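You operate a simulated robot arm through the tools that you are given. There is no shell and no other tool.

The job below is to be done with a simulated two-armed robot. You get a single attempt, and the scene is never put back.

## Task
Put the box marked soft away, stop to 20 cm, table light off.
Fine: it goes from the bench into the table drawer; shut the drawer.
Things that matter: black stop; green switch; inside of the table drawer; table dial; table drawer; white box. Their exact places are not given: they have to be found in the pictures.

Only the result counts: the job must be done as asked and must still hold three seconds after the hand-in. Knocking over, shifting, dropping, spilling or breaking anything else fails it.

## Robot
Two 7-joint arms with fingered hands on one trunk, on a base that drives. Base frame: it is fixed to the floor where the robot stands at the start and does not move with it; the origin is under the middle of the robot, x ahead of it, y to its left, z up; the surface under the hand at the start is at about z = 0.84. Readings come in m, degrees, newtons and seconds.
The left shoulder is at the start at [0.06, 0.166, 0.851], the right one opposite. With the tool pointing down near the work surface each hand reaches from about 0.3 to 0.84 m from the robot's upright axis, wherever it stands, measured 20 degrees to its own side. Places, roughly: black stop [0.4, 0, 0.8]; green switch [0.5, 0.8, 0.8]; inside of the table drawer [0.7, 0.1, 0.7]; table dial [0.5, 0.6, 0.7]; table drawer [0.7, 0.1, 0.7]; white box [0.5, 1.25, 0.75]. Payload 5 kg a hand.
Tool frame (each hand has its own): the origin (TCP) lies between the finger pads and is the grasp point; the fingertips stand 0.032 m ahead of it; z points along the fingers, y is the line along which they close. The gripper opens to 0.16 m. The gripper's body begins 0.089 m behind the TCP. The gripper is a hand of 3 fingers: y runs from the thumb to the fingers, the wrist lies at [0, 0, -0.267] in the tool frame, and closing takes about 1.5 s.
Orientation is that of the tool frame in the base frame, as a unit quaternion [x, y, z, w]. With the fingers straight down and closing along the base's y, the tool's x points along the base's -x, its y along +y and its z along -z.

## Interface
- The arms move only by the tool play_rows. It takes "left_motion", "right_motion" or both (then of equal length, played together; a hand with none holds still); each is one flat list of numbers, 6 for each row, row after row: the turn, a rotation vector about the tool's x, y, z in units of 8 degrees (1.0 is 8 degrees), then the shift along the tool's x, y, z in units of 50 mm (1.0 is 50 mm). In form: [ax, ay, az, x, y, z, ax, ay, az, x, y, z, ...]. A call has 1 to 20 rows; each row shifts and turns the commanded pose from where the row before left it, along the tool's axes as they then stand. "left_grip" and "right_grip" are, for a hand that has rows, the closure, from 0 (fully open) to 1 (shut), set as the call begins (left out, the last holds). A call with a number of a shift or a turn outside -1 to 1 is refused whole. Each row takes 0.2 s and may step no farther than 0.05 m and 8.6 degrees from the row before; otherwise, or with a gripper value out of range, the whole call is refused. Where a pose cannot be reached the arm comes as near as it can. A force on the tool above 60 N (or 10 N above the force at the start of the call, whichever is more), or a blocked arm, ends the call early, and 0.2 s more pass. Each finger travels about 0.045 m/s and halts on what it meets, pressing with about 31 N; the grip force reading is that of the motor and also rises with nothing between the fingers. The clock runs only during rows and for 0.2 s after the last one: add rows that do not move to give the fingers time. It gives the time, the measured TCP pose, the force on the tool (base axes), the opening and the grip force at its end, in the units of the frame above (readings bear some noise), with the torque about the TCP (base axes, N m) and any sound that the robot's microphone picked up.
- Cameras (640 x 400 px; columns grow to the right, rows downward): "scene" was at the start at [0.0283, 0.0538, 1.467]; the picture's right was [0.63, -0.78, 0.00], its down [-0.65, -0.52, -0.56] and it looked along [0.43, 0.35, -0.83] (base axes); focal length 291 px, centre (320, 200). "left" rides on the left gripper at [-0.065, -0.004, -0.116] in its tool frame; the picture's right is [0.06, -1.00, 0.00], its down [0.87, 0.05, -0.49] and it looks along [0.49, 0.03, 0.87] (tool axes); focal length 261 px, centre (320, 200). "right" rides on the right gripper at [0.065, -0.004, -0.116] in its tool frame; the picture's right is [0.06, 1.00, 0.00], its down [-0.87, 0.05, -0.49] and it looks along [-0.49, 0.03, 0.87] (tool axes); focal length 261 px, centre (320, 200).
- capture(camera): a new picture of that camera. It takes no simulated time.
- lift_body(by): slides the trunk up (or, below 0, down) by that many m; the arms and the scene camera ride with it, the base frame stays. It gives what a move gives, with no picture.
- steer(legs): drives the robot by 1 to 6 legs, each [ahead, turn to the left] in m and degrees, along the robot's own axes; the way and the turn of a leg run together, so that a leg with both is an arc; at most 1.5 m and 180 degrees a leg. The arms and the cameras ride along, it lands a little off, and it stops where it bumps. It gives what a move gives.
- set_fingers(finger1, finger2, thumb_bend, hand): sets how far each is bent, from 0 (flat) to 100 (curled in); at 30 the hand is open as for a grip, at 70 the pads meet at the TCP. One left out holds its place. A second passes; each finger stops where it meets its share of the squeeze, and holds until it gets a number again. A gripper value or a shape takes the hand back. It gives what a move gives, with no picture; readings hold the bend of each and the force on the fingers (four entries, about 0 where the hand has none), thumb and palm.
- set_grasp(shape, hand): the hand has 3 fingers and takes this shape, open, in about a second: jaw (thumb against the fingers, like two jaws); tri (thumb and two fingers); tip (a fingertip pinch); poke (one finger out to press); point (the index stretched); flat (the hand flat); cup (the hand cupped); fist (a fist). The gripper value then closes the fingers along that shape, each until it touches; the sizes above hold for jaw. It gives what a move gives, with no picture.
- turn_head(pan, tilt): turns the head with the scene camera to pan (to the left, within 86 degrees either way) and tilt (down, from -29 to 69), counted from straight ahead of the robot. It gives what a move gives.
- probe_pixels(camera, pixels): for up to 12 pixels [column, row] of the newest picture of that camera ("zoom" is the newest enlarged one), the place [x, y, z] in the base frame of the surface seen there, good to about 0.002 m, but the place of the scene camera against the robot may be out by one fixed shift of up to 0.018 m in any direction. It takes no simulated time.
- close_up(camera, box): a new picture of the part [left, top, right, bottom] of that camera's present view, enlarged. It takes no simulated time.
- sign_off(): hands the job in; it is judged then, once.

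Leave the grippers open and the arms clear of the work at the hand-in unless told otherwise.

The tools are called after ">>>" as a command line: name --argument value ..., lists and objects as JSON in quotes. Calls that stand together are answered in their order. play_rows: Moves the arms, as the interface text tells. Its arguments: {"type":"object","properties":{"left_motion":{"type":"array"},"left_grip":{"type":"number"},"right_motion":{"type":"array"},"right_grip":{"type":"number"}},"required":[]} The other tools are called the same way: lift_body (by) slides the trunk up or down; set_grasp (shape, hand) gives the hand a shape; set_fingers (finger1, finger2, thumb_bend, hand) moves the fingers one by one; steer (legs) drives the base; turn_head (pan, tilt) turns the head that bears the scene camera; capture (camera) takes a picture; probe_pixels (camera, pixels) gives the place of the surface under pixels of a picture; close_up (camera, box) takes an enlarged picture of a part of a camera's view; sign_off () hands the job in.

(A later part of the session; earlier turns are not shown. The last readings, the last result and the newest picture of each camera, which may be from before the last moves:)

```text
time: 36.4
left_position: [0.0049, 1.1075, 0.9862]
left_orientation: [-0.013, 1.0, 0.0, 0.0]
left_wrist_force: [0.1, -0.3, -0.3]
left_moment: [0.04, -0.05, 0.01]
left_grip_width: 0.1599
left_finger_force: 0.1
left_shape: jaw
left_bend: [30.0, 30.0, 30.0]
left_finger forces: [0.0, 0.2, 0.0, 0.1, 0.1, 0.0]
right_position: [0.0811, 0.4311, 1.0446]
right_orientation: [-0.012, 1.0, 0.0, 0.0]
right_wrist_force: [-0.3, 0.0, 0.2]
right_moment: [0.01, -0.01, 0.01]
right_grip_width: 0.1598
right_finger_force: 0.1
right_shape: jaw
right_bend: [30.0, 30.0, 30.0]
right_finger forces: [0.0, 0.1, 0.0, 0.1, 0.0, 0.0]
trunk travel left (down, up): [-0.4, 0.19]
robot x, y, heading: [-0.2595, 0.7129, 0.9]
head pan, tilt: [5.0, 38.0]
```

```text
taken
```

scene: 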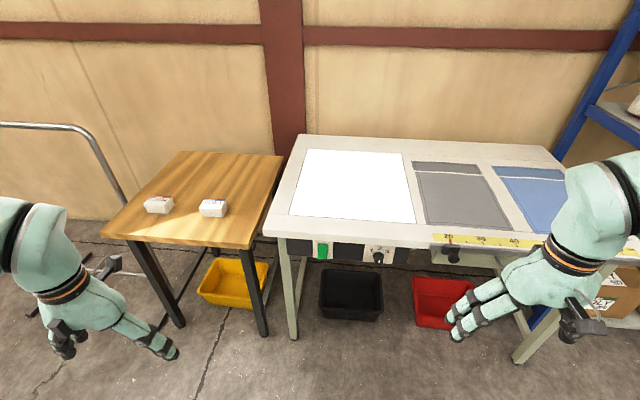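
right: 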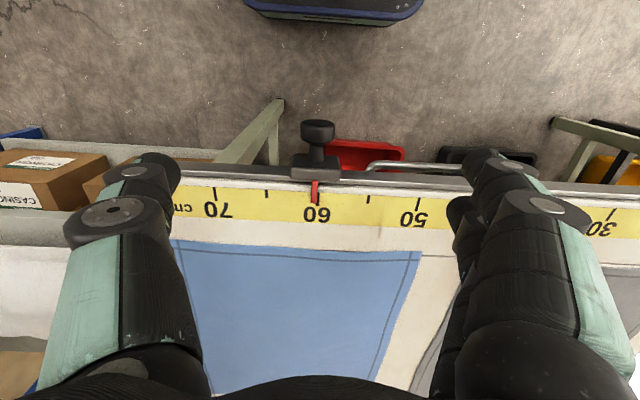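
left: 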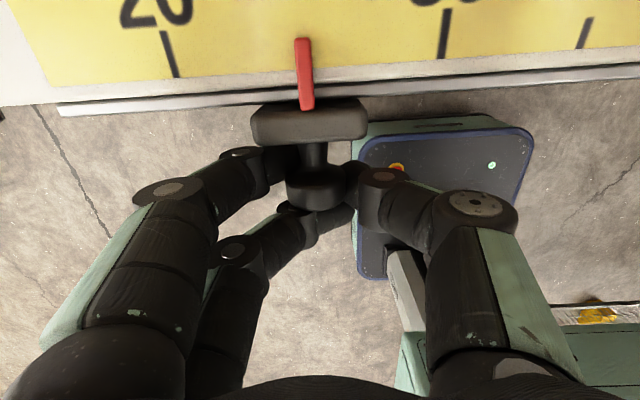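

The robot is now at about (-0.26, 0.715), facing the table. I'll move the left hand forward and inward, then turn it up 88° so the fingers point at the table and its camera looks ahead and slightly down.

>>> play_rows --left_motion '[0, 0, 0, -0.8, -0.5, 0, 0, 0, 0, -0.8, -0.5, 0, 0, 0, 0, -0.8, -0.5, 0, 0, 0, 0, -0.8, -0.5, 0, 0, 0, 0, -0.8, -0.5, 0, 0, -1, 0, 0, 0, 0, 0, -1, 0, 0, 0, 0, 0, -1, 0, 0, 0, 0, 0, -1, 0, 0, 0, 0, 0, -1, 0, 0, 0, 0, 0, -1, 0, 0, 0, 0, 0, -1, 0, 0, 0, 0, 0, -1, 0, 0, 0, 0, 0, -1, 0, 0, 0, 0, 0, -1, 0, 0, 0, 0, 0, -1, 0, 0, 0, 0]'

>>> capture --camera "left"

>>> capture --camera "scene"

```text
time: 40.0
left_position: [0.2512, 1.1982, 1.0473]
left_orientation: [-0.135, 0.788, 0.127, 0.587]
left_wrist_force: [-0.8, 0.2, 0.4]
left_moment: [-0.02, -0.05, -0.02]
left_grip_width: 0.1602
left_finger_force: 0.0
left_shape: jaw
left_bend: [30.0, 30.0, 30.0]
left_finger forces: [0.1, 0.1, 0.0, 0.0, 0.0, 0.0]
left hand out of reach, approached as far as the arm can: row 11, 12, 13, 14, 15, 16
right_position: [0.0807, 0.4324, 1.0454]
right_orientation: [-0.012, 1.0, 0.0, 0.0]
right_wrist_force: [-0.6, 0.3, -0.1]
right_moment: [-0.08, -0.03, 0.01]
right_grip_width: 0.1598
right_finger_force: 0.1
right_shape: jaw
right_bend: [30.0, 30.0, 30.0]
right_finger forces: [0.0, 0.0, 0.0, 0.1, 0.0, 0.0]
trunk travel left (down, up): [-0.4, 0.19]
robot x, y, heading: [-0.2614, 0.7157, 1.2]
head pan, tilt: [5.0, 38.0]
stopped in row 16 (left hand): the arm was blocked; the commanded pose is now the measured one
```

```text
taken
```

left: 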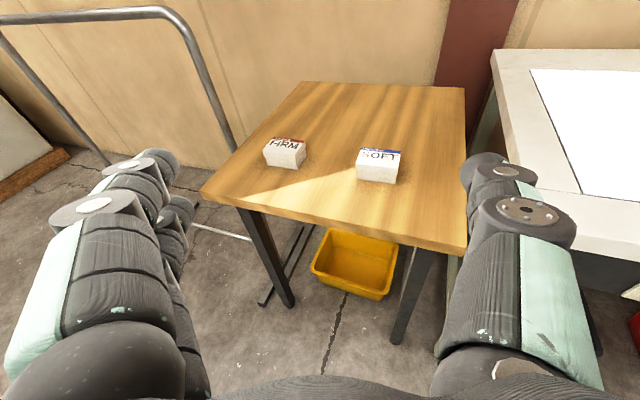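

```text
taken
```

scene: 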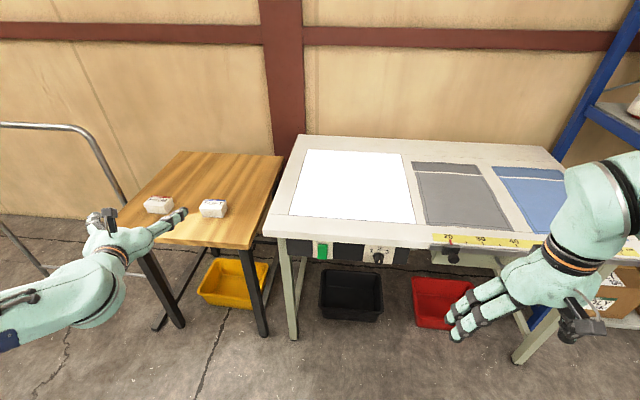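

The wrist was too close to the shoulder, so the hand drifted to (0.25, 1.20, 1.05), pointing partly left. Nothing was touched. From this pose I'll shift it to about (0.33, 0.83, 0.92), farther from the shoulder, and then turn it to point straight at the table.

>>> play_rows --left_motion '[0, 0, 0, 0.253, -0.758, -0.051, 0, 0, 0, 0.253, -0.758, -0.051, 0, 0, 0, 0.253, -0.758, -0.051, 0, 0, 0, 0.253, -0.758, -0.051, 0, 0, 0, 0.253, -0.758, -0.051, 0, 0, 0, 0.253, -0.758, -0.051, 0, 0, 0, 0.253, -0.758, -0.051, 0, 0, 0, 0.253, -0.758, -0.051, 0, 0, 0, 0.253, -0.758, -0.051, 0, 0, 0, 0.253, -0.758, -0.051, 0.67, -0.514, 0.02, 0, 0, 0, 0.67, -0.514, 0.02, 0, 0, 0, 0.67, -0.514, 0.02, 0, 0, 0, 0.67, -0.514, 0.02, 0, 0, 0]'

>>> capture --camera "left"

```text
time: 43.0
left_position: [0.2899, 0.9918, 1.1862]
left_orientation: [0.002, 0.713, -0.003, 0.701]
left_wrist_force: [-0.3, -0.5, 0.3]
left_moment: [-0.01, 0.01, 0.0]
left_grip_width: 0.16
left_finger_force: 0.1
left_shape: jaw
left_bend: [30.0, 30.0, 30.0]
left_finger forces: [0.1, 0.0, 0.0, 0.1, 0.1, 0.0]
left hand out of reach, approached as far as the arm can: row 1, 2, 3, 4, 5, 6, 7, 8, 9, 10, 11, 12, 13, 14
right_position: [0.0807, 0.4313, 1.0444]
right_orientation: [-0.011, 1.0, 0.0, 0.0]
right_wrist_force: [0.4, 0.3, -0.7]
right_moment: [-0.03, 0.02, 0.01]
right_grip_width: 0.1596
right_finger_force: 0.0
right_shape: jaw
right_bend: [30.0, 30.0, 30.0]
right_finger forces: [0.1, 0.0, 0.0, 0.0, 0.1, 0.0]
trunk travel left (down, up): [-0.4, 0.19]
robot x, y, heading: [-0.2631, 0.7101, 1.4]
head pan, tilt: [5.0, 38.0]
```

```text
taken
```

left: 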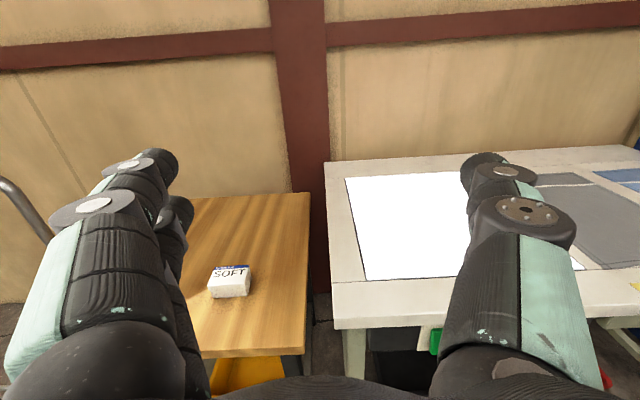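

The hand now points straight ahead, but the arm is at the near edge of its reach. The wrist needs more than about 0.42 m from the shoulder. I'll back the robot up another 0.2 m so the switch and the drawer handle fall in comfortable reach.

>>> steer --legs '[[-0.2, -1]]'

>>> play_rows --left_motion '[0, 0, 0, 0, 0, 0]'

```text
time: 44.5
left_position: [0.0935, 0.9798, 1.1843]
left_orientation: [0.008, 0.714, -0.009, 0.7]
left_wrist_force: [-0.4, 0.0, 0.2]
left_moment: [0.02, 0.0, -0.01]
left_grip_width: 0.16
left_finger_force: 0.0
left_shape: jaw
left_bend: [30.0, 30.0, 30.0]
left_finger forces: [0.1, 0.0, 0.0, 0.1, 0.0, 0.0]
right_position: [-0.1246, 0.4224, 1.0446]
right_orientation: [-0.003, 1.0, 0.0, 0.0]
right_wrist_force: [-0.1, 0.0, 0.0]
right_moment: [-0.02, -0.04, 0.04]
right_grip_width: 0.1598
right_finger_force: 0.0
right_shape: jaw
right_bend: [30.0, 30.0, 30.0]
right_finger forces: [0.0, 0.1, 0.0, 0.0, 0.1, 0.0]
trunk travel left (down, up): [-0.4, 0.19]
robot x, y, heading: [-0.4569, 0.7125, 0.4]
head pan, tilt: [5.0, 38.0]
```

```text
time: 45.0
left_position: [0.094, 0.9797, 1.1848]
left_orientation: [0.008, 0.714, -0.009, 0.7]
left_wrist_force: [-0.3, 0.8, 0.1]
left_moment: [0.01, -0.01, 0.0]
left_grip_width: 0.1601
left_finger_force: 0.1
left_shape: jaw
left_bend: [30.0, 30.0, 30.0]
left_finger forces: [0.0, 0.0, 0.1, 0.0, 0.0, 0.0]
right_position: [-0.1231, 0.4225, 1.0453]
right_orientation: [-0.002, 1.0, 0.0, 0.0]
right_wrist_force: [0.0, -0.4, 0.5]
right_moment: [0.01, 0.01, 0.01]
right_grip_width: 0.1601
right_finger_force: 0.0
right_shape: jaw
right_bend: [30.0, 30.0, 30.0]
right_finger forces: [0.1, 0.1, 0.1, 0.0, 0.0, 0.1]
trunk travel left (down, up): [-0.4, 0.19]
robot x, y, heading: [-0.4588, 0.7092, 0.4]
head pan, tilt: [5.0, 38.0]
```

The command is in step with the measured pose again. I'll move the left hand forward first, then down and inward to about (0.27, 0.80, 0.86), well short of the table front, to look at the switch.

>>> play_rows --left_motion '[0, 0, 0, 0, 0, 0.88, 0, 0, 0, 0, 0, 0.88, 0, 0, 0, 0, 0, 0.88, 0, 0, 0, 0, 0, 0.88, 0, 0, 0, 0.8125, -0.45, 0, 0, 0, 0, 0.8125, -0.45, 0, 0, 0, 0, 0.8125, -0.45, 0, 0, 0, 0, 0.8125, -0.45, 0, 0, 0, 0, 0.8125, -0.45, 0, 0, 0, 0, 0.8125, -0.45, 0, 0, 0, 0, 0.8125, -0.45, 0, 0, 0, 0, 0.8125, -0.45, 0]'

>>> capture --camera "left"

>>> capture --camera "scene"

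```text
time: 47.5
left_position: [0.2133, 0.8813, 1.2054]
left_orientation: [0.009, 0.726, -0.007, 0.687]
left_wrist_force: [1.1, 0.2, -0.2]
left_moment: [0.01, 0.04, 0.02]
left_grip_width: 0.1597
left_finger_force: 0.1
left_shape: jaw
left_bend: [30.0, 30.0, 30.0]
left_finger forces: [0.0, 0.1, 0.0, 0.1, 0.1, 0.0]
left hand out of reach, approached as far as the arm can: row 1, 2, 3, 4, 5, 6, 7, 8, 9, 10, 11, 12
right_position: [-0.1249, 0.4228, 1.0445]
right_orientation: [-0.002, 1.0, 0.0, 0.001]
right_wrist_force: [-0.9, -0.3, -0.5]
right_moment: [0.03, -0.01, 0.01]
right_grip_width: 0.1597
right_finger_force: 0.1
right_shape: jaw
right_bend: [30.0, 30.0, 30.0]
right_finger forces: [0.0, 0.1, 0.0, 0.0, 0.1, 0.0]
trunk travel left (down, up): [-0.4, 0.19]
robot x, y, heading: [-0.4566, 0.7097, 0.4]
head pan, tilt: [5.0, 38.0]
```

```text
taken
```

left: 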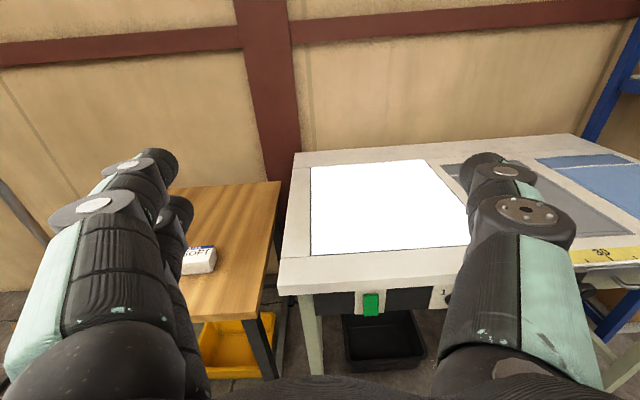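

```text
taken
```

scene: 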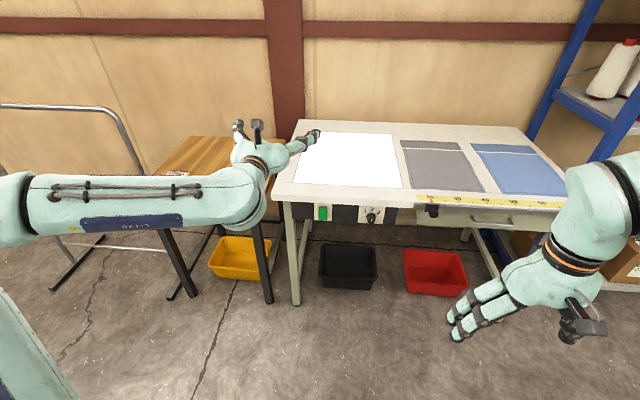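

The forward-pointing hand can only be held about 0.35 m above the shoulder in this arm configuration. The trunk can drop 0.4 m, which would bring the hand to switch and drawer height. Nothing is under either arm, so I'll lower the trunk by 0.37 m.

>>> lift_body --by -0.37

>>> capture --camera "left"

>>> capture --camera "scene"

```text
time: 51.1
left_position: [0.2142, 0.8821, 0.835]
left_orientation: [0.01, 0.727, -0.008, 0.687]
left_wrist_force: [0.0, -0.8, -1.2]
left_moment: [0.04, 0.02, -0.02]
left_grip_width: 0.1602
left_finger_force: 0.1
left_shape: jaw
left_bend: [30.0, 30.0, 30.0]
left_finger forces: [0.1, 0.0, 0.1, 0.1, 0.0, 0.0]
right_position: [-0.1226, 0.4226, 0.6748]
right_orientation: [-0.002, 1.0, 0.0, 0.0]
right_wrist_force: [0.8, 0.0, -0.1]
right_moment: [-0.01, -0.02, -0.01]
right_grip_width: 0.16
right_finger_force: 0.2
right_shape: jaw
right_bend: [30.0, 30.0, 30.0]
right_finger forces: [0.1, 0.0, 0.0, 0.0, 0.0, 0.1]
trunk travel left (down, up): [-0.03, 0.56]
robot x, y, heading: [-0.4614, 0.7116, -0.1]
head pan, tilt: [5.0, 38.0]
```

```text
taken
```

left: 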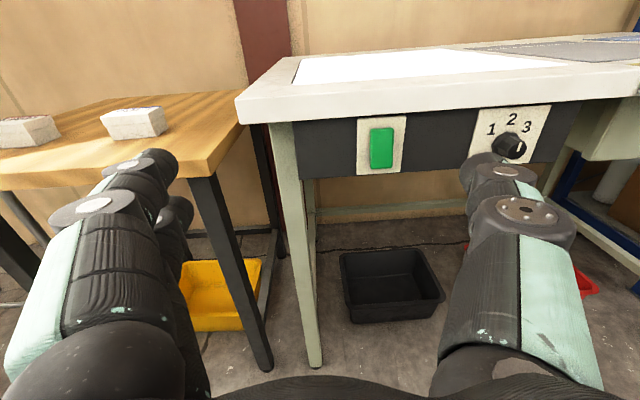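

```text
taken
```

scene: 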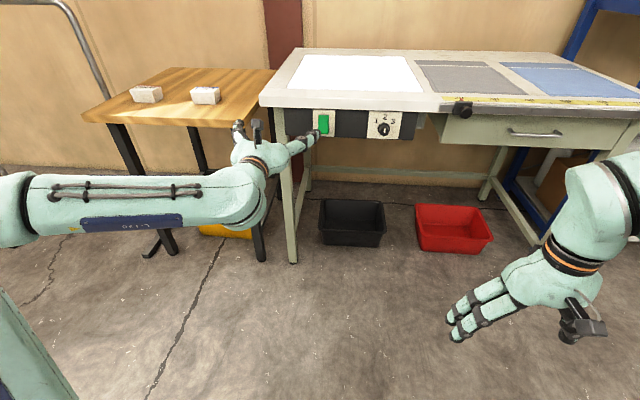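

Now the hand points at the controls at about the right height. In the left picture the green switch is at (381,148) and the dial at (508,147). I'll zoom on both and probe the switch.

>>> close_up --camera "left" --box '[340, 100, 420, 190]'

>>> probe_pixels --camera "left" --pixels '[[381, 132], [381, 140], [381, 148], [381, 156], [381, 164], [372, 148], [391, 148], [362, 120], [401, 165], [320, 140], [320, 108], [381, 110]]'

>>> close_up --camera "left" --box '[460, 90, 570, 180]'

>>> close_up --camera "scene" --box '[400, 80, 640, 230]'

```text
4.44 times, centred on (380, 145) of left
```

zoom: 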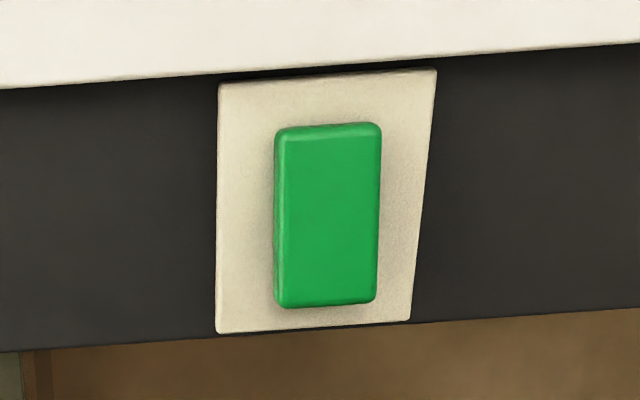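

```text
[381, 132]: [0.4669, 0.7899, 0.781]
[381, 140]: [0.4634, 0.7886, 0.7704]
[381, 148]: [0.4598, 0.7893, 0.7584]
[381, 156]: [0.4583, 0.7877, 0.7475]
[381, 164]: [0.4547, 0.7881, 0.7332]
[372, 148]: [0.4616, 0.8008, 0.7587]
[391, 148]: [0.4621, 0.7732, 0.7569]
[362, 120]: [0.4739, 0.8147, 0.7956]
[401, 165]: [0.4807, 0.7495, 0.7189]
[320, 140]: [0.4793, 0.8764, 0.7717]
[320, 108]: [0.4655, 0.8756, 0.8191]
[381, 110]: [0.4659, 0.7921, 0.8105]
```

```text
4.44 times, centred on (515, 135) of left
```

zoom: 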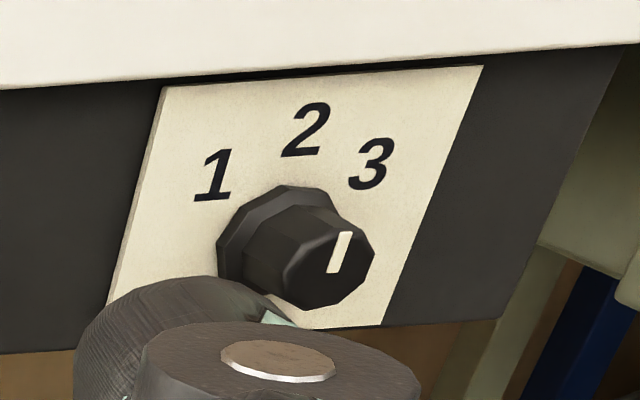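

```text
2.67 times, centred on (520, 155) of scene
```

zoom: 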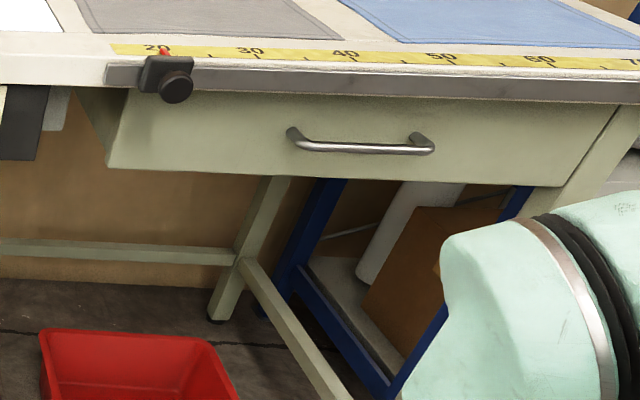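

The rocker's face goes from x=0.467 at the top (z≈0.78) to x=0.455 at the bottom (z≈0.733). The bottom half sticks out, so pressing it there will flip it. I'll put the left hand in the poke shape and look at where its finger tip sits.

>>> set_grasp --hand "left" --shape "poke"

>>> capture --camera "left"

>>> close_up --camera "scene" --box '[200, 80, 440, 230]'

```text
time: 52.0
left_position: [0.2144, 0.8808, 0.8335]
left_orientation: [0.009, 0.726, -0.007, 0.687]
left_wrist_force: [-0.6, 0.4, -0.1]
left_moment: [-0.01, -0.01, -0.01]
left_grip_width: 0.0003
left_finger_force: 0.1
left_shape: poke
left_bend: [100.0, 100.0, 46.0]
left_finger forces: [0.0, 0.1, 0.0, 0.0, 0.1, 0.0]
right_position: [-0.1249, 0.4226, 0.6737]
right_orientation: [-0.003, 1.0, 0.0, 0.0]
right_wrist_force: [0.0, -0.4, 0.1]
right_moment: [-0.02, -0.03, -0.02]
right_grip_width: 0.1598
right_finger_force: 0.1
right_shape: jaw
right_bend: [30.0, 30.0, 30.0]
right_finger forces: [0.1, 0.1, 0.0, 0.0, 0.0, 0.0]
trunk travel left (down, up): [-0.03, 0.56]
robot x, y, heading: [-0.4604, 0.7109, 0.2]
head pan, tilt: [5.0, 38.0]
```

```text
taken
```

left: 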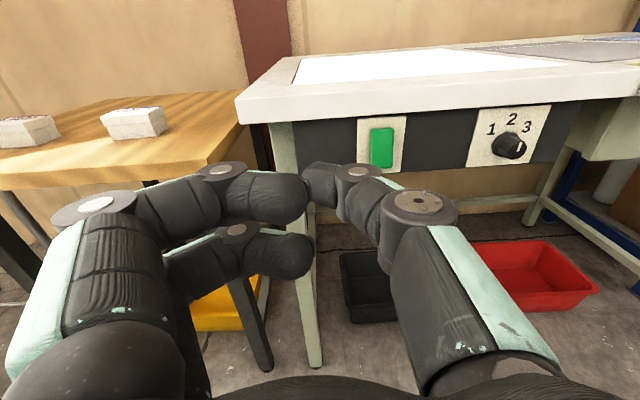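

```text
2.67 times, centred on (320, 155) of scene
```

zoom: 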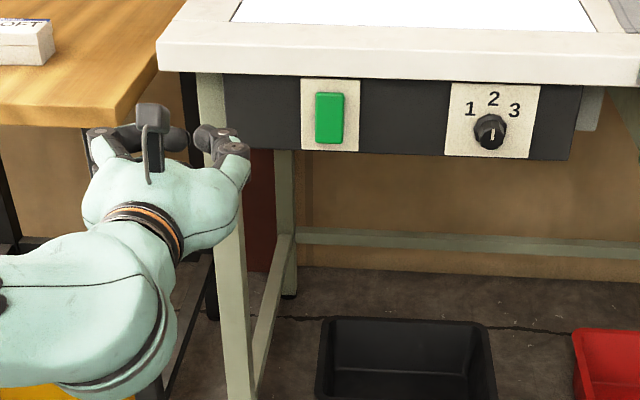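

In the poke shape the two fingers are curled and the thumb is the extended digit, with its tip near (315,182). I'll probe where that tip is.

>>> probe_pixels --camera "left" --pixels '[[312, 170], [308, 180], [313, 190], [325, 165], [325, 185], [318, 200], [350, 190], [295, 185], [381, 132], [381, 164], [381, 156], [330, 175]]'

>>> close_up --camera "left" --box '[260, 110, 420, 220]'

```text
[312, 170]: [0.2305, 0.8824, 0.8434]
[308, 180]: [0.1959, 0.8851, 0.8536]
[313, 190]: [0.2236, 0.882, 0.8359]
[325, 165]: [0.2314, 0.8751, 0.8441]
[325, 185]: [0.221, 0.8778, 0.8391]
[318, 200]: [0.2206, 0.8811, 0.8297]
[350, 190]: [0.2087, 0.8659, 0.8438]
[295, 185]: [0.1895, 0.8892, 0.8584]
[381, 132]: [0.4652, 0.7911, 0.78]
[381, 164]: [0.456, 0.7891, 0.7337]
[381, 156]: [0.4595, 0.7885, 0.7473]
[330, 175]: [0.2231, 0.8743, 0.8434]
```

```text
3.64 times, centred on (340, 165) of left
```

zoom: 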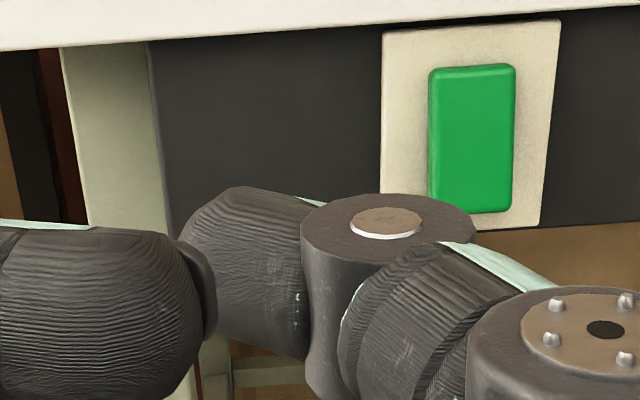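

The poking tip lies about 0.022–0.03 m ahead of the TCP, near the tool axis. Before moving on I'll play a still row to confirm that the command matches the measured pose after the trunk move.

>>> play_rows --left_motion '[0, 0, 0, 0, 0, 0]'

```text
time: 52.4
left_position: [0.214, 0.8811, 0.8348]
left_orientation: [0.01, 0.727, -0.008, 0.687]
left_wrist_force: [0.2, 0.6, 0.1]
left_moment: [0.0, 0.01, 0.01]
left_grip_width: 0.0001
left_finger_force: 0.1
left_shape: poke
left_bend: [100.0, 100.0, 46.0]
left_finger forces: [0.1, 0.0, 0.1, 0.1, 0.0, 0.1]
right_position: [-0.1257, 0.4222, 0.6744]
right_orientation: [-0.003, 1.0, 0.0, 0.001]
right_wrist_force: [0.7, 0.3, 0.1]
right_moment: [0.03, 0.02, 0.02]
right_grip_width: 0.1599
right_finger_force: 0.1
right_shape: jaw
right_bend: [30.0, 30.0, 30.0]
right_finger forces: [0.1, 0.0, 0.0, 0.1, 0.1, 0.0]
trunk travel left (down, up): [-0.03, 0.56]
robot x, y, heading: [-0.4602, 0.7143, 0.2]
head pan, tilt: [5.0, 38.0]
```

The command is in sync. I'll move the poking tip to just in front of the lower half of the switch, TCP about (0.40, 0.789, 0.738).

>>> play_rows --left_motion '[0, 0, 0, 0.288, -0.293, 0.643, 0, 0, 0, 0.288, -0.293, 0.643, 0, 0, 0, 0.288, -0.293, 0.643, 0, 0, 0, 0.288, -0.293, 0.643, 0, 0, 0, 0.288, -0.293, 0.643, 0, 0, 0, 0.288, -0.293, 0.643]'

>>> capture --camera "left"

>>> close_up --camera "scene" --box '[240, 80, 440, 205]'

```text
time: 53.8
left_position: [0.2786, 0.925, 0.8268]
left_orientation: [0.011, 0.73, -0.009, 0.683]
left_wrist_force: [-0.6, 0.6, 1.0]
left_moment: [-0.02, 0.02, 0.01]
left_grip_width: 0.0
left_finger_force: 0.1
left_shape: poke
left_bend: [100.0, 100.0, 46.0]
left_finger forces: [0.0, 0.0, 0.1, 0.0, 0.1, 0.0]
left hand out of reach, approached as far as the arm can: row 1, 2, 3, 4, 5, 6
right_position: [-0.1246, 0.4228, 0.6741]
right_orientation: [-0.003, 1.0, 0.0, 0.0]
right_wrist_force: [-0.4, -0.7, 0.3]
right_moment: [0.02, -0.05, 0.01]
right_grip_width: 0.1599
right_finger_force: 0.0
right_shape: jaw
right_bend: [30.0, 30.0, 30.0]
right_finger forces: [0.1, 0.0, 0.0, 0.0, 0.0, 0.1]
trunk travel left (down, up): [-0.03, 0.56]
robot x, y, heading: [-0.4589, 0.7095, 0.1]
head pan, tilt: [5.0, 38.0]
```

```text
taken
```

left: 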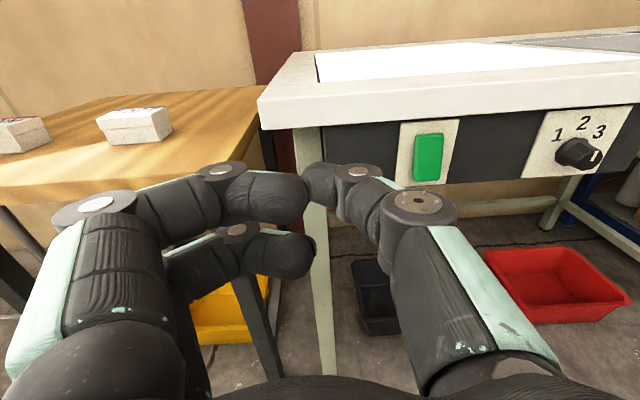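

```text
3.20 times, centred on (340, 142) of scene
```

zoom: 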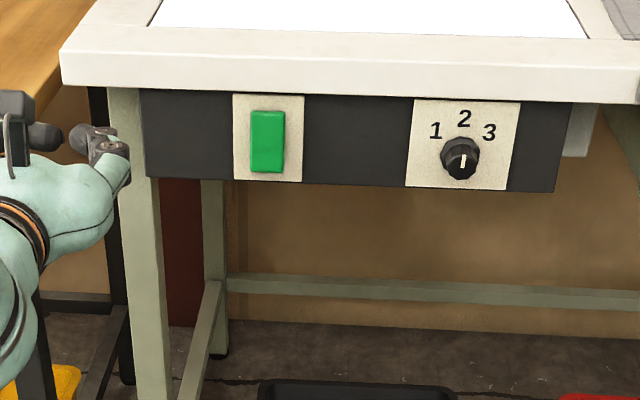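

The arm is at a wrist limit in this posture. A steeper tilt will work better, because hand-down poses reached everywhere. I'll raise the trunk by 0.22 m, which re-syncs the command, then tilt the hand back so it points about 40° from vertical.

>>> lift_body --by 0.22

>>> play_rows --left_motion '[0, 0.98, 0, 0, 0, 0, 0, 0.98, 0, 0, 0, 0, 0, 0.98, 0, 0, 0, 0, 0, 0.98, 0, 0, 0, 0, 0, 0.98, 0, 0, 0, 0, 0, 0.98, 0, 0, 0, 0]'

>>> capture --camera "scene"

```text
time: 56.2
left_position: [0.279, 0.9258, 1.0464]
left_orientation: [0.01, 0.73, -0.008, 0.684]
left_wrist_force: [-0.1, 0.7, -0.3]
left_moment: [0.0, -0.02, 0.04]
left_grip_width: 0.0
left_finger_force: 0.0
left_shape: poke
left_bend: [100.0, 100.0, 46.0]
left_finger forces: [0.0, 0.0, 0.1, 0.0, 0.1, 0.0]
right_position: [-0.1238, 0.422, 0.8952]
right_orientation: [-0.003, 1.0, 0.0, -0.001]
right_wrist_force: [-0.1, 0.0, -0.2]
right_moment: [-0.02, 0.02, 0.01]
right_grip_width: 0.1598
right_finger_force: 0.1
right_shape: jaw
right_bend: [30.0, 30.0, 30.0]
right_finger forces: [0.1, 0.0, 0.0, 0.0, 0.1, 0.0]
trunk travel left (down, up): [-0.25, 0.34]
robot x, y, heading: [-0.4608, 0.7098, 0.1]
head pan, tilt: [5.0, 38.0]
```

```text
time: 57.6
left_position: [0.2524, 1.0151, 1.0594]
left_orientation: [0.012, 0.918, -0.005, 0.397]
left_wrist_force: [-0.4, -0.4, 0.1]
left_moment: [-0.05, -0.04, -0.03]
left_grip_width: 0.0
left_finger_force: 0.0
left_shape: poke
left_bend: [100.0, 100.0, 46.0]
left_finger forces: [0.0, 0.1, 0.0, 0.1, 0.1, 0.0]
left hand out of reach, approached as far as the arm can: row 2, 3, 4, 5, 6
right_position: [-0.1252, 0.422, 0.8953]
right_orientation: [-0.003, 1.0, 0.0, 0.0]
right_wrist_force: [-0.6, -0.1, -0.2]
right_moment: [0.04, -0.04, 0.0]
right_grip_width: 0.1599
right_finger_force: 0.0
right_shape: jaw
right_bend: [30.0, 30.0, 30.0]
right_finger forces: [0.0, 0.0, 0.1, 0.1, 0.0, 0.0]
trunk travel left (down, up): [-0.25, 0.34]
robot x, y, heading: [-0.4595, 0.71, 0.2]
head pan, tilt: [5.0, 38.0]
```

```text
taken
```

scene: 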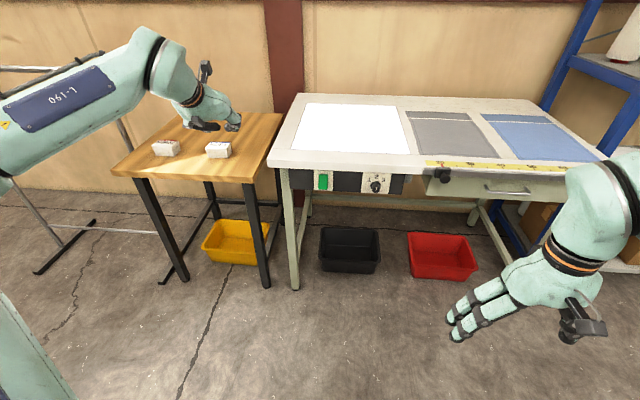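

The arm is now near its far limit, at a wrist distance of about 0.72 m. I'll bring it back to a comfortable posture: nudge the trunk to re-sync, pull the hand back and down, then turn it to point straight down as at the start.

>>> lift_body --by 0.03

>>> play_rows --left_motion '[0, 0, 0, 0.7325, 0, -0.341, 0, 0, 0, 0.7325, 0, -0.341, 0, 0, 0, 0.7325, 0, -0.341, 0, 0, 0, 0.7325, 0, -0.341, 0, 0, 0, 0.7325, 0, -0.341, 0, 0, 0, 0.7325, 0, -0.341, 0, 0, 0, 0.7325, 0, -0.341, 0, 0, 0, 0.7325, 0, -0.341, 0, 0.98, 0, 0, 0, 0, 0, 0.98, 0, 0, 0, 0, 0, 0.98, 0, 0, 0, 0, 0, 0.98, 0, 0, 0, 0, 0, 0.98, 0, 0, 0, 0, 0, 0.98, 0, 0, 0, 0]'

>>> capture --camera "scene"

```text
time: 58.3
left_position: [0.253, 1.0132, 1.0881]
left_orientation: [0.012, 0.917, -0.004, 0.398]
left_wrist_force: [0.7, -0.2, 0.7]
left_moment: [0.0, 0.02, 0.02]
left_grip_width: 0.0
left_finger_force: 0.1
left_shape: poke
left_bend: [100.0, 100.0, 46.0]
left_finger forces: [0.1, 0.0, 0.0, 0.1, 0.0, 0.1]
right_position: [-0.124, 0.4223, 0.9237]
right_orientation: [-0.003, 1.0, 0.0, -0.001]
right_wrist_force: [-0.1, 0.2, -0.7]
right_moment: [0.03, 0.05, 0.0]
right_grip_width: 0.1597
right_finger_force: 0.1
right_shape: jaw
right_bend: [30.0, 30.0, 30.0]
right_finger forces: [0.0, 0.2, 0.0, 0.0, 0.0, 0.0]
trunk travel left (down, up): [-0.28, 0.31]
robot x, y, heading: [-0.4592, 0.7159, 0.4]
head pan, tilt: [5.0, 38.0]
```

```text
time: 61.3
left_position: [-0.0461, 1.0223, 0.9681]
left_orientation: [0.013, 1.0, 0.001, -0.001]
left_wrist_force: [-0.6, -0.3, -0.5]
left_moment: [0.02, -0.04, -0.02]
left_grip_width: 0.0001
left_finger_force: 0.0
left_shape: poke
left_bend: [100.0, 100.0, 46.0]
left_finger forces: [0.0, 0.1, 0.0, 0.1, 0.0, 0.0]
right_position: [-0.1245, 0.4231, 0.9242]
right_orientation: [-0.003, 1.0, 0.0, 0.0]
right_wrist_force: [-0.9, -0.1, 0.5]
right_moment: [-0.04, 0.0, 0.03]
right_grip_width: 0.1601
right_finger_force: 0.0
right_shape: jaw
right_bend: [30.0, 30.0, 30.0]
right_finger forces: [0.1, 0.1, 0.0, 0.1, 0.0, 0.0]
trunk travel left (down, up): [-0.28, 0.31]
robot x, y, heading: [-0.4603, 0.7139, 0.3]
head pan, tilt: [5.0, 38.0]
```

```text
taken
```

scene: 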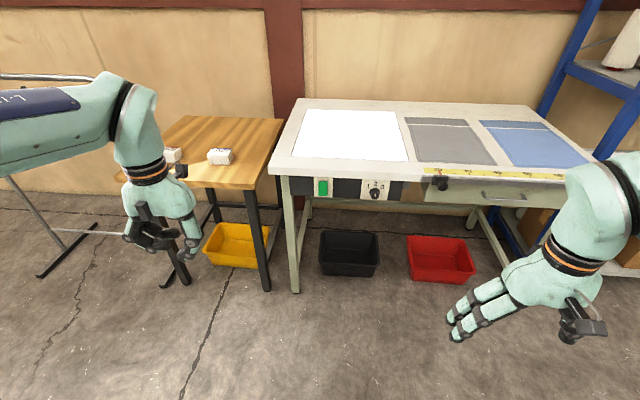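

The left hand is back in a comfortable hand-down pose. I'll try the point shape, with the index stretched, and see which finger it uses. At the same time I'll drive 0.28 m forward so the switch comes into easy reach.

>>> set_grasp --hand "left" --shape "point"

>>> steer --legs '[[0.28, 0]]'

>>> capture --camera "left"

>>> capture --camera "scene"

```text
time: 62.2
left_position: [-0.0457, 1.021, 0.9665]
left_orientation: [0.012, 1.0, 0.001, 0.0]
left_wrist_force: [-0.1, 0.8, 0.7]
left_moment: [0.01, 0.03, 0.0]
left_grip_width: 0.0
left_finger_force: 0.1
left_shape: point
left_bend: [40.0, 100.0, 42.0]
left_finger forces: [0.0, 0.1, 0.0, 0.0, 0.0, 0.1]
right_position: [-0.1245, 0.4219, 0.9247]
right_orientation: [-0.002, 1.0, -0.001, -0.001]
right_wrist_force: [0.4, 0.0, 0.1]
right_moment: [-0.02, 0.01, -0.01]
right_grip_width: 0.1599
right_finger_force: 0.0
right_shape: jaw
right_bend: [30.0, 30.0, 30.0]
right_finger forces: [0.0, 0.1, 0.0, 0.0, 0.0, 0.0]
trunk travel left (down, up): [-0.28, 0.31]
robot x, y, heading: [-0.4576, 0.7133, 0.3]
head pan, tilt: [5.0, 38.0]
```

```text
time: 64.2
left_position: [0.2325, 1.0235, 0.9664]
left_orientation: [0.011, 1.0, 0.0, -0.001]
left_wrist_force: [-0.7, -0.6, 0.3]
left_moment: [0.0, 0.03, 0.01]
left_grip_width: 0.0
left_finger_force: 0.0
left_shape: point
left_bend: [37.0, 100.0, 43.0]
left_finger forces: [0.0, 0.1, 0.0, 0.0, 0.1, 0.1]
right_position: [0.1582, 0.4258, 0.924]
right_orientation: [-0.003, 1.0, 0.0, -0.001]
right_wrist_force: [-0.9, -0.7, -0.3]
right_moment: [0.0, 0.0, 0.02]
right_grip_width: 0.16
right_finger_force: 0.0
right_shape: jaw
right_bend: [30.0, 30.0, 30.0]
right_finger forces: [0.1, 0.0, 0.1, 0.0, 0.0, 0.1]
trunk travel left (down, up): [-0.28, 0.31]
robot x, y, heading: [-0.1797, 0.7124, 0.3]
head pan, tilt: [5.0, 38.0]
```

```text
taken
```

left: 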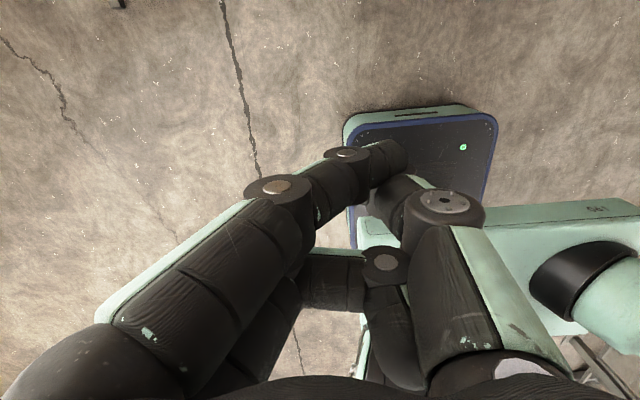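

```text
taken
```

scene: 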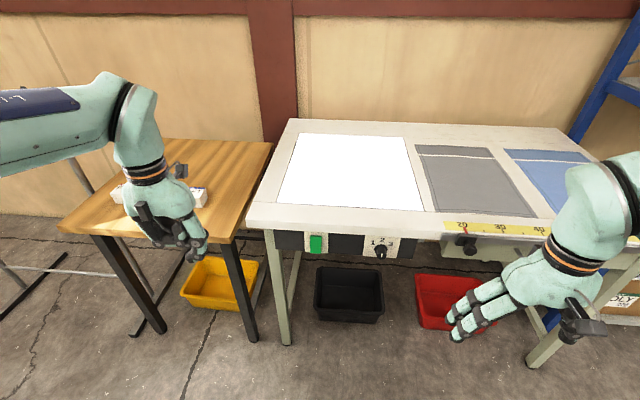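

The index is the forward (+x) finger, stretched out with its tip around (398,155) in the left picture, ahead of the other digits. I'll probe the tip position.

>>> close_up --camera "left" --box '[300, 110, 460, 220]'

>>> probe_pixels --camera "left" --pixels '[[400, 145], [404, 155], [400, 168], [390, 145], [385, 155], [380, 170], [375, 160], [345, 155], [400, 185], [345, 265], [390, 180], [395, 160]]'

```text
3.64 times, centred on (380, 165) of left
```

zoom: 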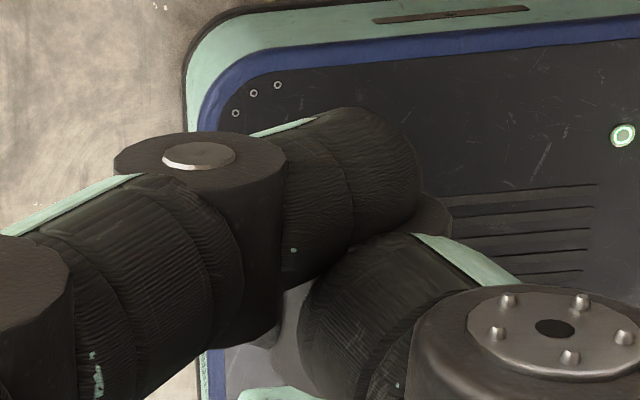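

```text
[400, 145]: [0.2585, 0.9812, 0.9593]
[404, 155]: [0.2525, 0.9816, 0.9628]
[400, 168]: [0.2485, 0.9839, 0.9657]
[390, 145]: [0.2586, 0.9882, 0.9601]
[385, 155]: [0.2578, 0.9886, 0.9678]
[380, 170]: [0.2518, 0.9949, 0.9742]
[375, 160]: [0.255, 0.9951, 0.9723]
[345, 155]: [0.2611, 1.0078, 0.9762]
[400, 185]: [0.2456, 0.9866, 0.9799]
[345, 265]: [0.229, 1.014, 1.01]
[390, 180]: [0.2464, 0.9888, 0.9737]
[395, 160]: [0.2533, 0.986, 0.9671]
```

The index crosses toward the thumb side in this shape. I'd rather have it straight along the hand, so I'll set the index to 30 (open and straight) and curl the other finger and the thumb.

>>> set_fingers --hand "left" --finger1 30 --finger2 100 --thumb_bend 100

>>> capture --camera "left"

```text
time: 65.2
left_position: [0.2338, 1.0239, 0.9678]
left_orientation: [0.011, 1.0, 0.001, 0.0]
left_wrist_force: [-0.5, -0.1, 0.5]
left_moment: [0.02, 0.01, 0.01]
left_grip_width: 0.0044
left_finger_force: 0.1
left_shape: fingers
left_bend: [87.0, 100.0, 85.0]
left_finger forces: [0.1, 0.0, 0.0, 0.0, 0.0, 0.0]
right_position: [0.1575, 0.4244, 0.9238]
right_orientation: [-0.003, 1.0, 0.0, 0.0]
right_wrist_force: [0.3, -0.5, -0.2]
right_moment: [0.0, -0.02, 0.01]
right_grip_width: 0.1598
right_finger_force: 0.0
right_shape: jaw
right_bend: [30.0, 30.0, 30.0]
right_finger forces: [0.0, 0.1, 0.1, 0.1, 0.1, 0.0]
trunk travel left (down, up): [-0.28, 0.31]
robot x, y, heading: [-0.18, 0.7117, 0.3]
head pan, tilt: [5.0, 38.0]
```

```text
taken
```

left: 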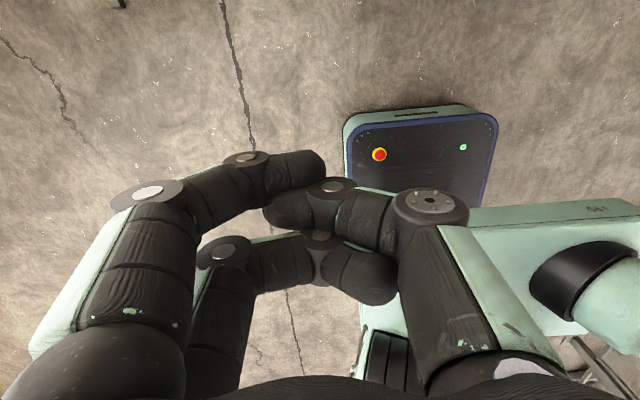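

The digits got in each other's way, so I'll go back to the plain jaw shape and close it fully. With the hand tilted, the forward finger's tip should then lead cleanly.

>>> set_grasp --hand "left" --shape "jaw"

>>> play_rows --left_motion '[0, 0, 0, 0, 0, 0, 0, 0, 0, 0, 0, 0, 0, 0, 0, 0, 0, 0, 0, 0, 0, 0, 0, 0, 0, 0, 0, 0, 0, 0, 0, 0, 0, 0, 0, 0, 0, 0, 0, 0, 0, 0, 0, 0, 0, 0, 0, 0, 0, 0, 0, 0, 0, 0]' --left_grip 1

>>> capture --camera "left"

```text
time: 66.1
left_position: [0.2342, 1.0222, 0.9688]
left_orientation: [0.011, 1.0, 0.001, 0.0]
left_wrist_force: [-0.4, -0.4, -0.7]
left_moment: [-0.03, -0.04, 0.02]
left_grip_width: 0.1598
left_finger_force: 0.1
left_shape: jaw
left_bend: [30.0, 30.0, 30.0]
left_finger forces: [0.0, 0.1, 0.0, 0.0, 0.1, 0.1]
right_position: [0.1584, 0.4249, 0.9249]
right_orientation: [-0.003, 1.0, 0.0, 0.001]
right_wrist_force: [0.0, -0.3, 0.5]
right_moment: [-0.01, 0.02, -0.01]
right_grip_width: 0.1599
right_finger_force: 0.1
right_shape: jaw
right_bend: [30.0, 30.0, 30.0]
right_finger forces: [0.1, 0.1, 0.1, 0.0, 0.0, 0.1]
trunk travel left (down, up): [-0.28, 0.31]
robot x, y, heading: [-0.1811, 0.7132, 0.1]
head pan, tilt: [5.0, 38.0]
```

```text
time: 68.1
left_position: [0.2334, 1.0235, 0.9677]
left_orientation: [0.011, 1.0, 0.001, 0.0]
left_wrist_force: [0.7, 0.0, -0.4]
left_moment: [0.02, 0.0, 0.03]
left_grip_width: 0.0001
left_finger_force: 3.6
left_shape: jaw
left_bend: [64.0, 64.0, 66.0]
left_finger forces: [0.1, 0.0, 0.1, 0.0, 0.1, 0.0]
right_position: [0.1579, 0.4236, 0.9242]
right_orientation: [-0.004, 1.0, 0.0, -0.001]
right_wrist_force: [-0.1, 1.1, -0.1]
right_moment: [0.02, -0.02, 0.0]
right_grip_width: 0.1595
right_finger_force: 0.0
right_shape: jaw
right_bend: [30.0, 30.0, 30.0]
right_finger forces: [0.0, 0.0, 0.1, 0.0, 0.0, 0.0]
trunk travel left (down, up): [-0.28, 0.31]
robot x, y, heading: [-0.1782, 0.7123, 0.5]
head pan, tilt: [5.0, 38.0]
```

```text
taken
```

left: 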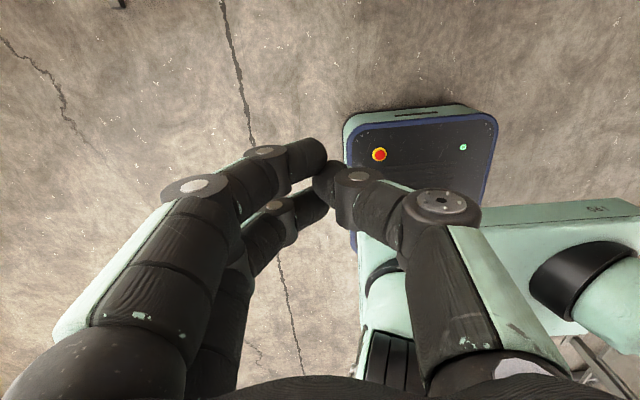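

The closed hand makes a compact point, with the forward finger's tip at (316,155). I'll probe it to get its offset from the TCP.

>>> probe_pixels --camera "left" --pixels '[[318, 145], [322, 155], [322, 165], [310, 145], [300, 145], [335, 170], [330, 190], [318, 200], [268, 152], [285, 150]]'

```text
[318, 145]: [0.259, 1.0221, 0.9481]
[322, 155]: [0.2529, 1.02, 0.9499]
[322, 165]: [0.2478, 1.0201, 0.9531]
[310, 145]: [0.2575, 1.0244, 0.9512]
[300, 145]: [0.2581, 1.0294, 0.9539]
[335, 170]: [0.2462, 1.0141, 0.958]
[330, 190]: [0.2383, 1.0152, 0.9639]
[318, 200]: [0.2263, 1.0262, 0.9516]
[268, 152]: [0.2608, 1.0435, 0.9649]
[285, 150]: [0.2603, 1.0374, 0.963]
```

The leading corner of the finger is about 0.026 m ahead and 0.02–0.03 m below the TCP. I'll tilt the hand 35°, shift it right to y=0.789, then advance along the fingers to a point about 3.5 cm in front of the switch's lower half.

>>> play_rows --left_motion '[0, -0.875, 0, 0, 0, 0, 0, -0.875, 0, 0, 0, 0, 0, -0.875, 0, 0, 0, 0, 0, -0.875, 0, 0, 0, 0, 0, -0.875, 0, 0, 0, 0, 0, 0, 0, 0, -0.924, 0, 0, 0, 0, 0, -0.924, 0, 0, 0, 0, 0, -0.924, 0, 0, 0, 0, 0, -0.924, 0, 0, 0, 0, 0, -0.924, 0, 0, 0, 0, 0, 0, 0.9, 0, 0, 0, 0, 0, 0.9, 0, 0, 0, 0, 0, 0.9, 0, 0, 0, 0, 0, 0.9, 0, 0, 0, 0, 0, 0.9, 0, 0, 0, 0, 0, 0.9]'

>>> capture --camera "left"

>>> close_up --camera "scene" --box '[200, 180, 440, 330]'

```text
time: 71.5
left_position: [0.384, 0.7914, 0.7434]
left_orientation: [0.011, 0.954, -0.003, 0.3]
left_wrist_force: [1.4, 2.0, -0.6]
left_moment: [-0.17, 0.04, -0.1]
left_grip_width: 0.0
left_finger_force: 31.1
left_shape: jaw
left_bend: [65.0, 65.0, 67.0]
left_finger forces: [0.0, 0.0, 0.1, 0.0, 0.1, 0.1]
right_position: [0.1586, 0.4256, 0.9236]
right_orientation: [-0.003, 1.0, 0.0, -0.001]
right_wrist_force: [1.1, 0.1, -0.2]
right_moment: [-0.02, 0.05, 0.0]
right_grip_width: 0.16
right_finger_force: 0.0
right_shape: jaw
right_bend: [30.0, 30.0, 30.0]
right_finger forces: [0.1, 0.0, 0.1, 0.0, 0.1, 0.0]
trunk travel left (down, up): [-0.28, 0.31]
robot x, y, heading: [-0.1762, 0.7094, 0.6]
head pan, tilt: [5.0, 38.0]
```

```text
taken
```

left: 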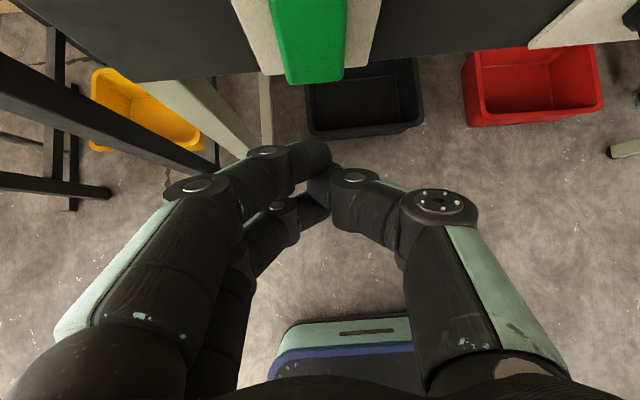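

```text
2.67 times, centred on (320, 255) of scene
```

zoom: 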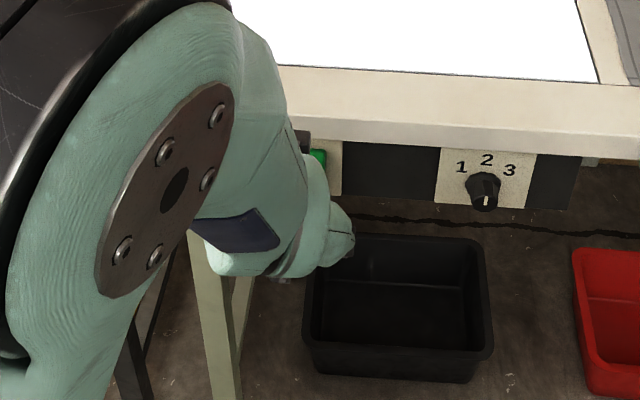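

The closed fingertips are in front of the switch and in line with it: tip at (320,150), switch bottom edge at (313,80). I'll probe both for height and distance.

>>> probe_pixels --camera "left" --pixels '[[320, 142], [325, 150], [310, 142], [313, 75], [313, 60], [313, 40], [313, 15], [283, 60], [340, 60], [360, 60], [298, 82], [325, 160]]'

```text
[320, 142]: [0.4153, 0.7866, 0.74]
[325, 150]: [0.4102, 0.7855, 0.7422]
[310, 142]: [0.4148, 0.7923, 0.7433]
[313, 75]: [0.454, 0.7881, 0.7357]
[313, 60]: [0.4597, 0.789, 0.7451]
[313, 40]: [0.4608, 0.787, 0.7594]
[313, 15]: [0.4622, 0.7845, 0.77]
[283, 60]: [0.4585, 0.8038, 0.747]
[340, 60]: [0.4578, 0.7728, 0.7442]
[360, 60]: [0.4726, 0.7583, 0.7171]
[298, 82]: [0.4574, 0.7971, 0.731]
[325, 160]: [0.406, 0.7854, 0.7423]
```

The tip is at x≈0.416, z≈0.74, and the switch's protruding bottom is at x≈0.454. I'll advance straight ahead 32 mm, then press in small steps.

>>> play_rows --left_motion '[0, 0, 0, -0.131, 0, 0.0915, 0, 0, 0, -0.131, 0, 0.0915, 0, 0, 0, -0.131, 0, 0.0915, 0, 0, 0, -0.131, 0, 0.0915, 0, 0, 0, -0.066, 0, 0.046, 0, 0, 0, -0.066, 0, 0.046, 0, 0, 0, -0.066, 0, 0.046]'

>>> capture --camera "left"

```text
time: 73.1
left_position: [0.427, 0.7892, 0.7444]
left_orientation: [0.011, 0.954, -0.003, 0.3]
left_wrist_force: [0.3, -0.5, -0.2]
left_moment: [-0.01, 0.0, 0.01]
left_grip_width: 0.0
left_finger_force: 31.2
left_shape: jaw
left_bend: [65.0, 65.0, 67.0]
left_finger forces: [0.1, 0.0, 0.0, 0.1, 0.0, 0.0]
right_position: [0.1574, 0.4239, 0.9252]
right_orientation: [-0.003, 1.0, -0.001, 0.001]
right_wrist_force: [0.5, 0.8, 0.4]
right_moment: [-0.01, -0.02, 0.03]
right_grip_width: 0.1599
right_finger_force: 0.1
right_shape: jaw
right_bend: [30.0, 30.0, 30.0]
right_finger forces: [0.1, 0.1, 0.0, 0.0, 0.1, 0.1]
trunk travel left (down, up): [-0.28, 0.31]
robot x, y, heading: [-0.1828, 0.7133, 0.6]
head pan, tilt: [5.0, 38.0]
heard: click
```

```text
taken
```

left: 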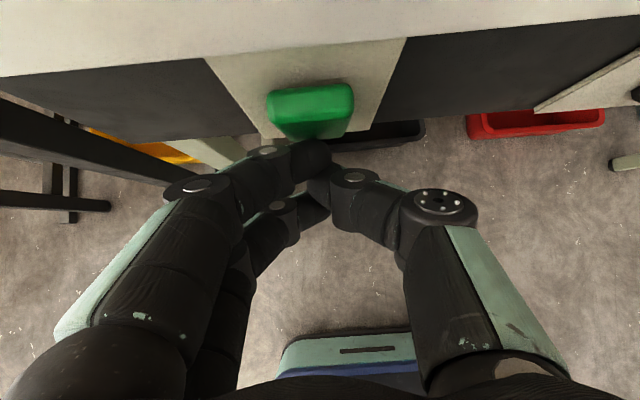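

I heard a click, and the rocker has flipped so its top half now sticks out. I'll back the hand straight away from it, lift it, and check the lit panel.

>>> play_rows --left_motion '[0, 0, 0, 0.328, 0, -0.2288, 0, 0, 0, 0.492, 0, -0.343, 0, 0, 0, 0.492, 0, -0.343, 0, 0, 0, 0, 0, -0.9, 0, 0, 0, 0, 0, -0.9, 0, 0, 0, 0, 0, -0.9, 0, 0, 0, 0, 0.9, 0, 0, 0, 0, 0, 0.9, 0, 0, 0, 0, 0, 0.9, 0, 0, 0, 0, 0, 0.9, 0]'

>>> capture --camera "scene"

```text
time: 75.3
left_position: [0.2735, 0.9729, 0.8573]
left_orientation: [0.011, 0.954, -0.002, 0.3]
left_wrist_force: [0.5, 0.7, -0.4]
left_moment: [-0.03, 0.02, -0.02]
left_grip_width: 0.0001
left_finger_force: 31.1
left_shape: jaw
left_bend: [65.0, 65.0, 67.0]
left_finger forces: [0.1, 0.1, 0.0, 0.0, 0.0, 0.0]
right_position: [0.1577, 0.4266, 0.9249]
right_orientation: [-0.004, 1.0, -0.001, 0.0]
right_wrist_force: [0.8, 0.2, 0.0]
right_moment: [0.03, -0.01, 0.02]
right_grip_width: 0.1598
right_finger_force: 0.0
right_shape: jaw
right_bend: [30.0, 30.0, 30.0]
right_finger forces: [0.0, 0.0, 0.0, 0.0, 0.0, 0.0]
trunk travel left (down, up): [-0.28, 0.31]
robot x, y, heading: [-0.1799, 0.7135, 0.5]
head pan, tilt: [5.0, 38.0]
```

```text
taken
```

scene: 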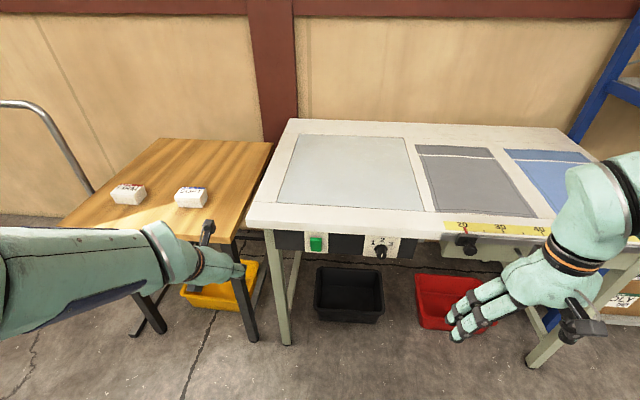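

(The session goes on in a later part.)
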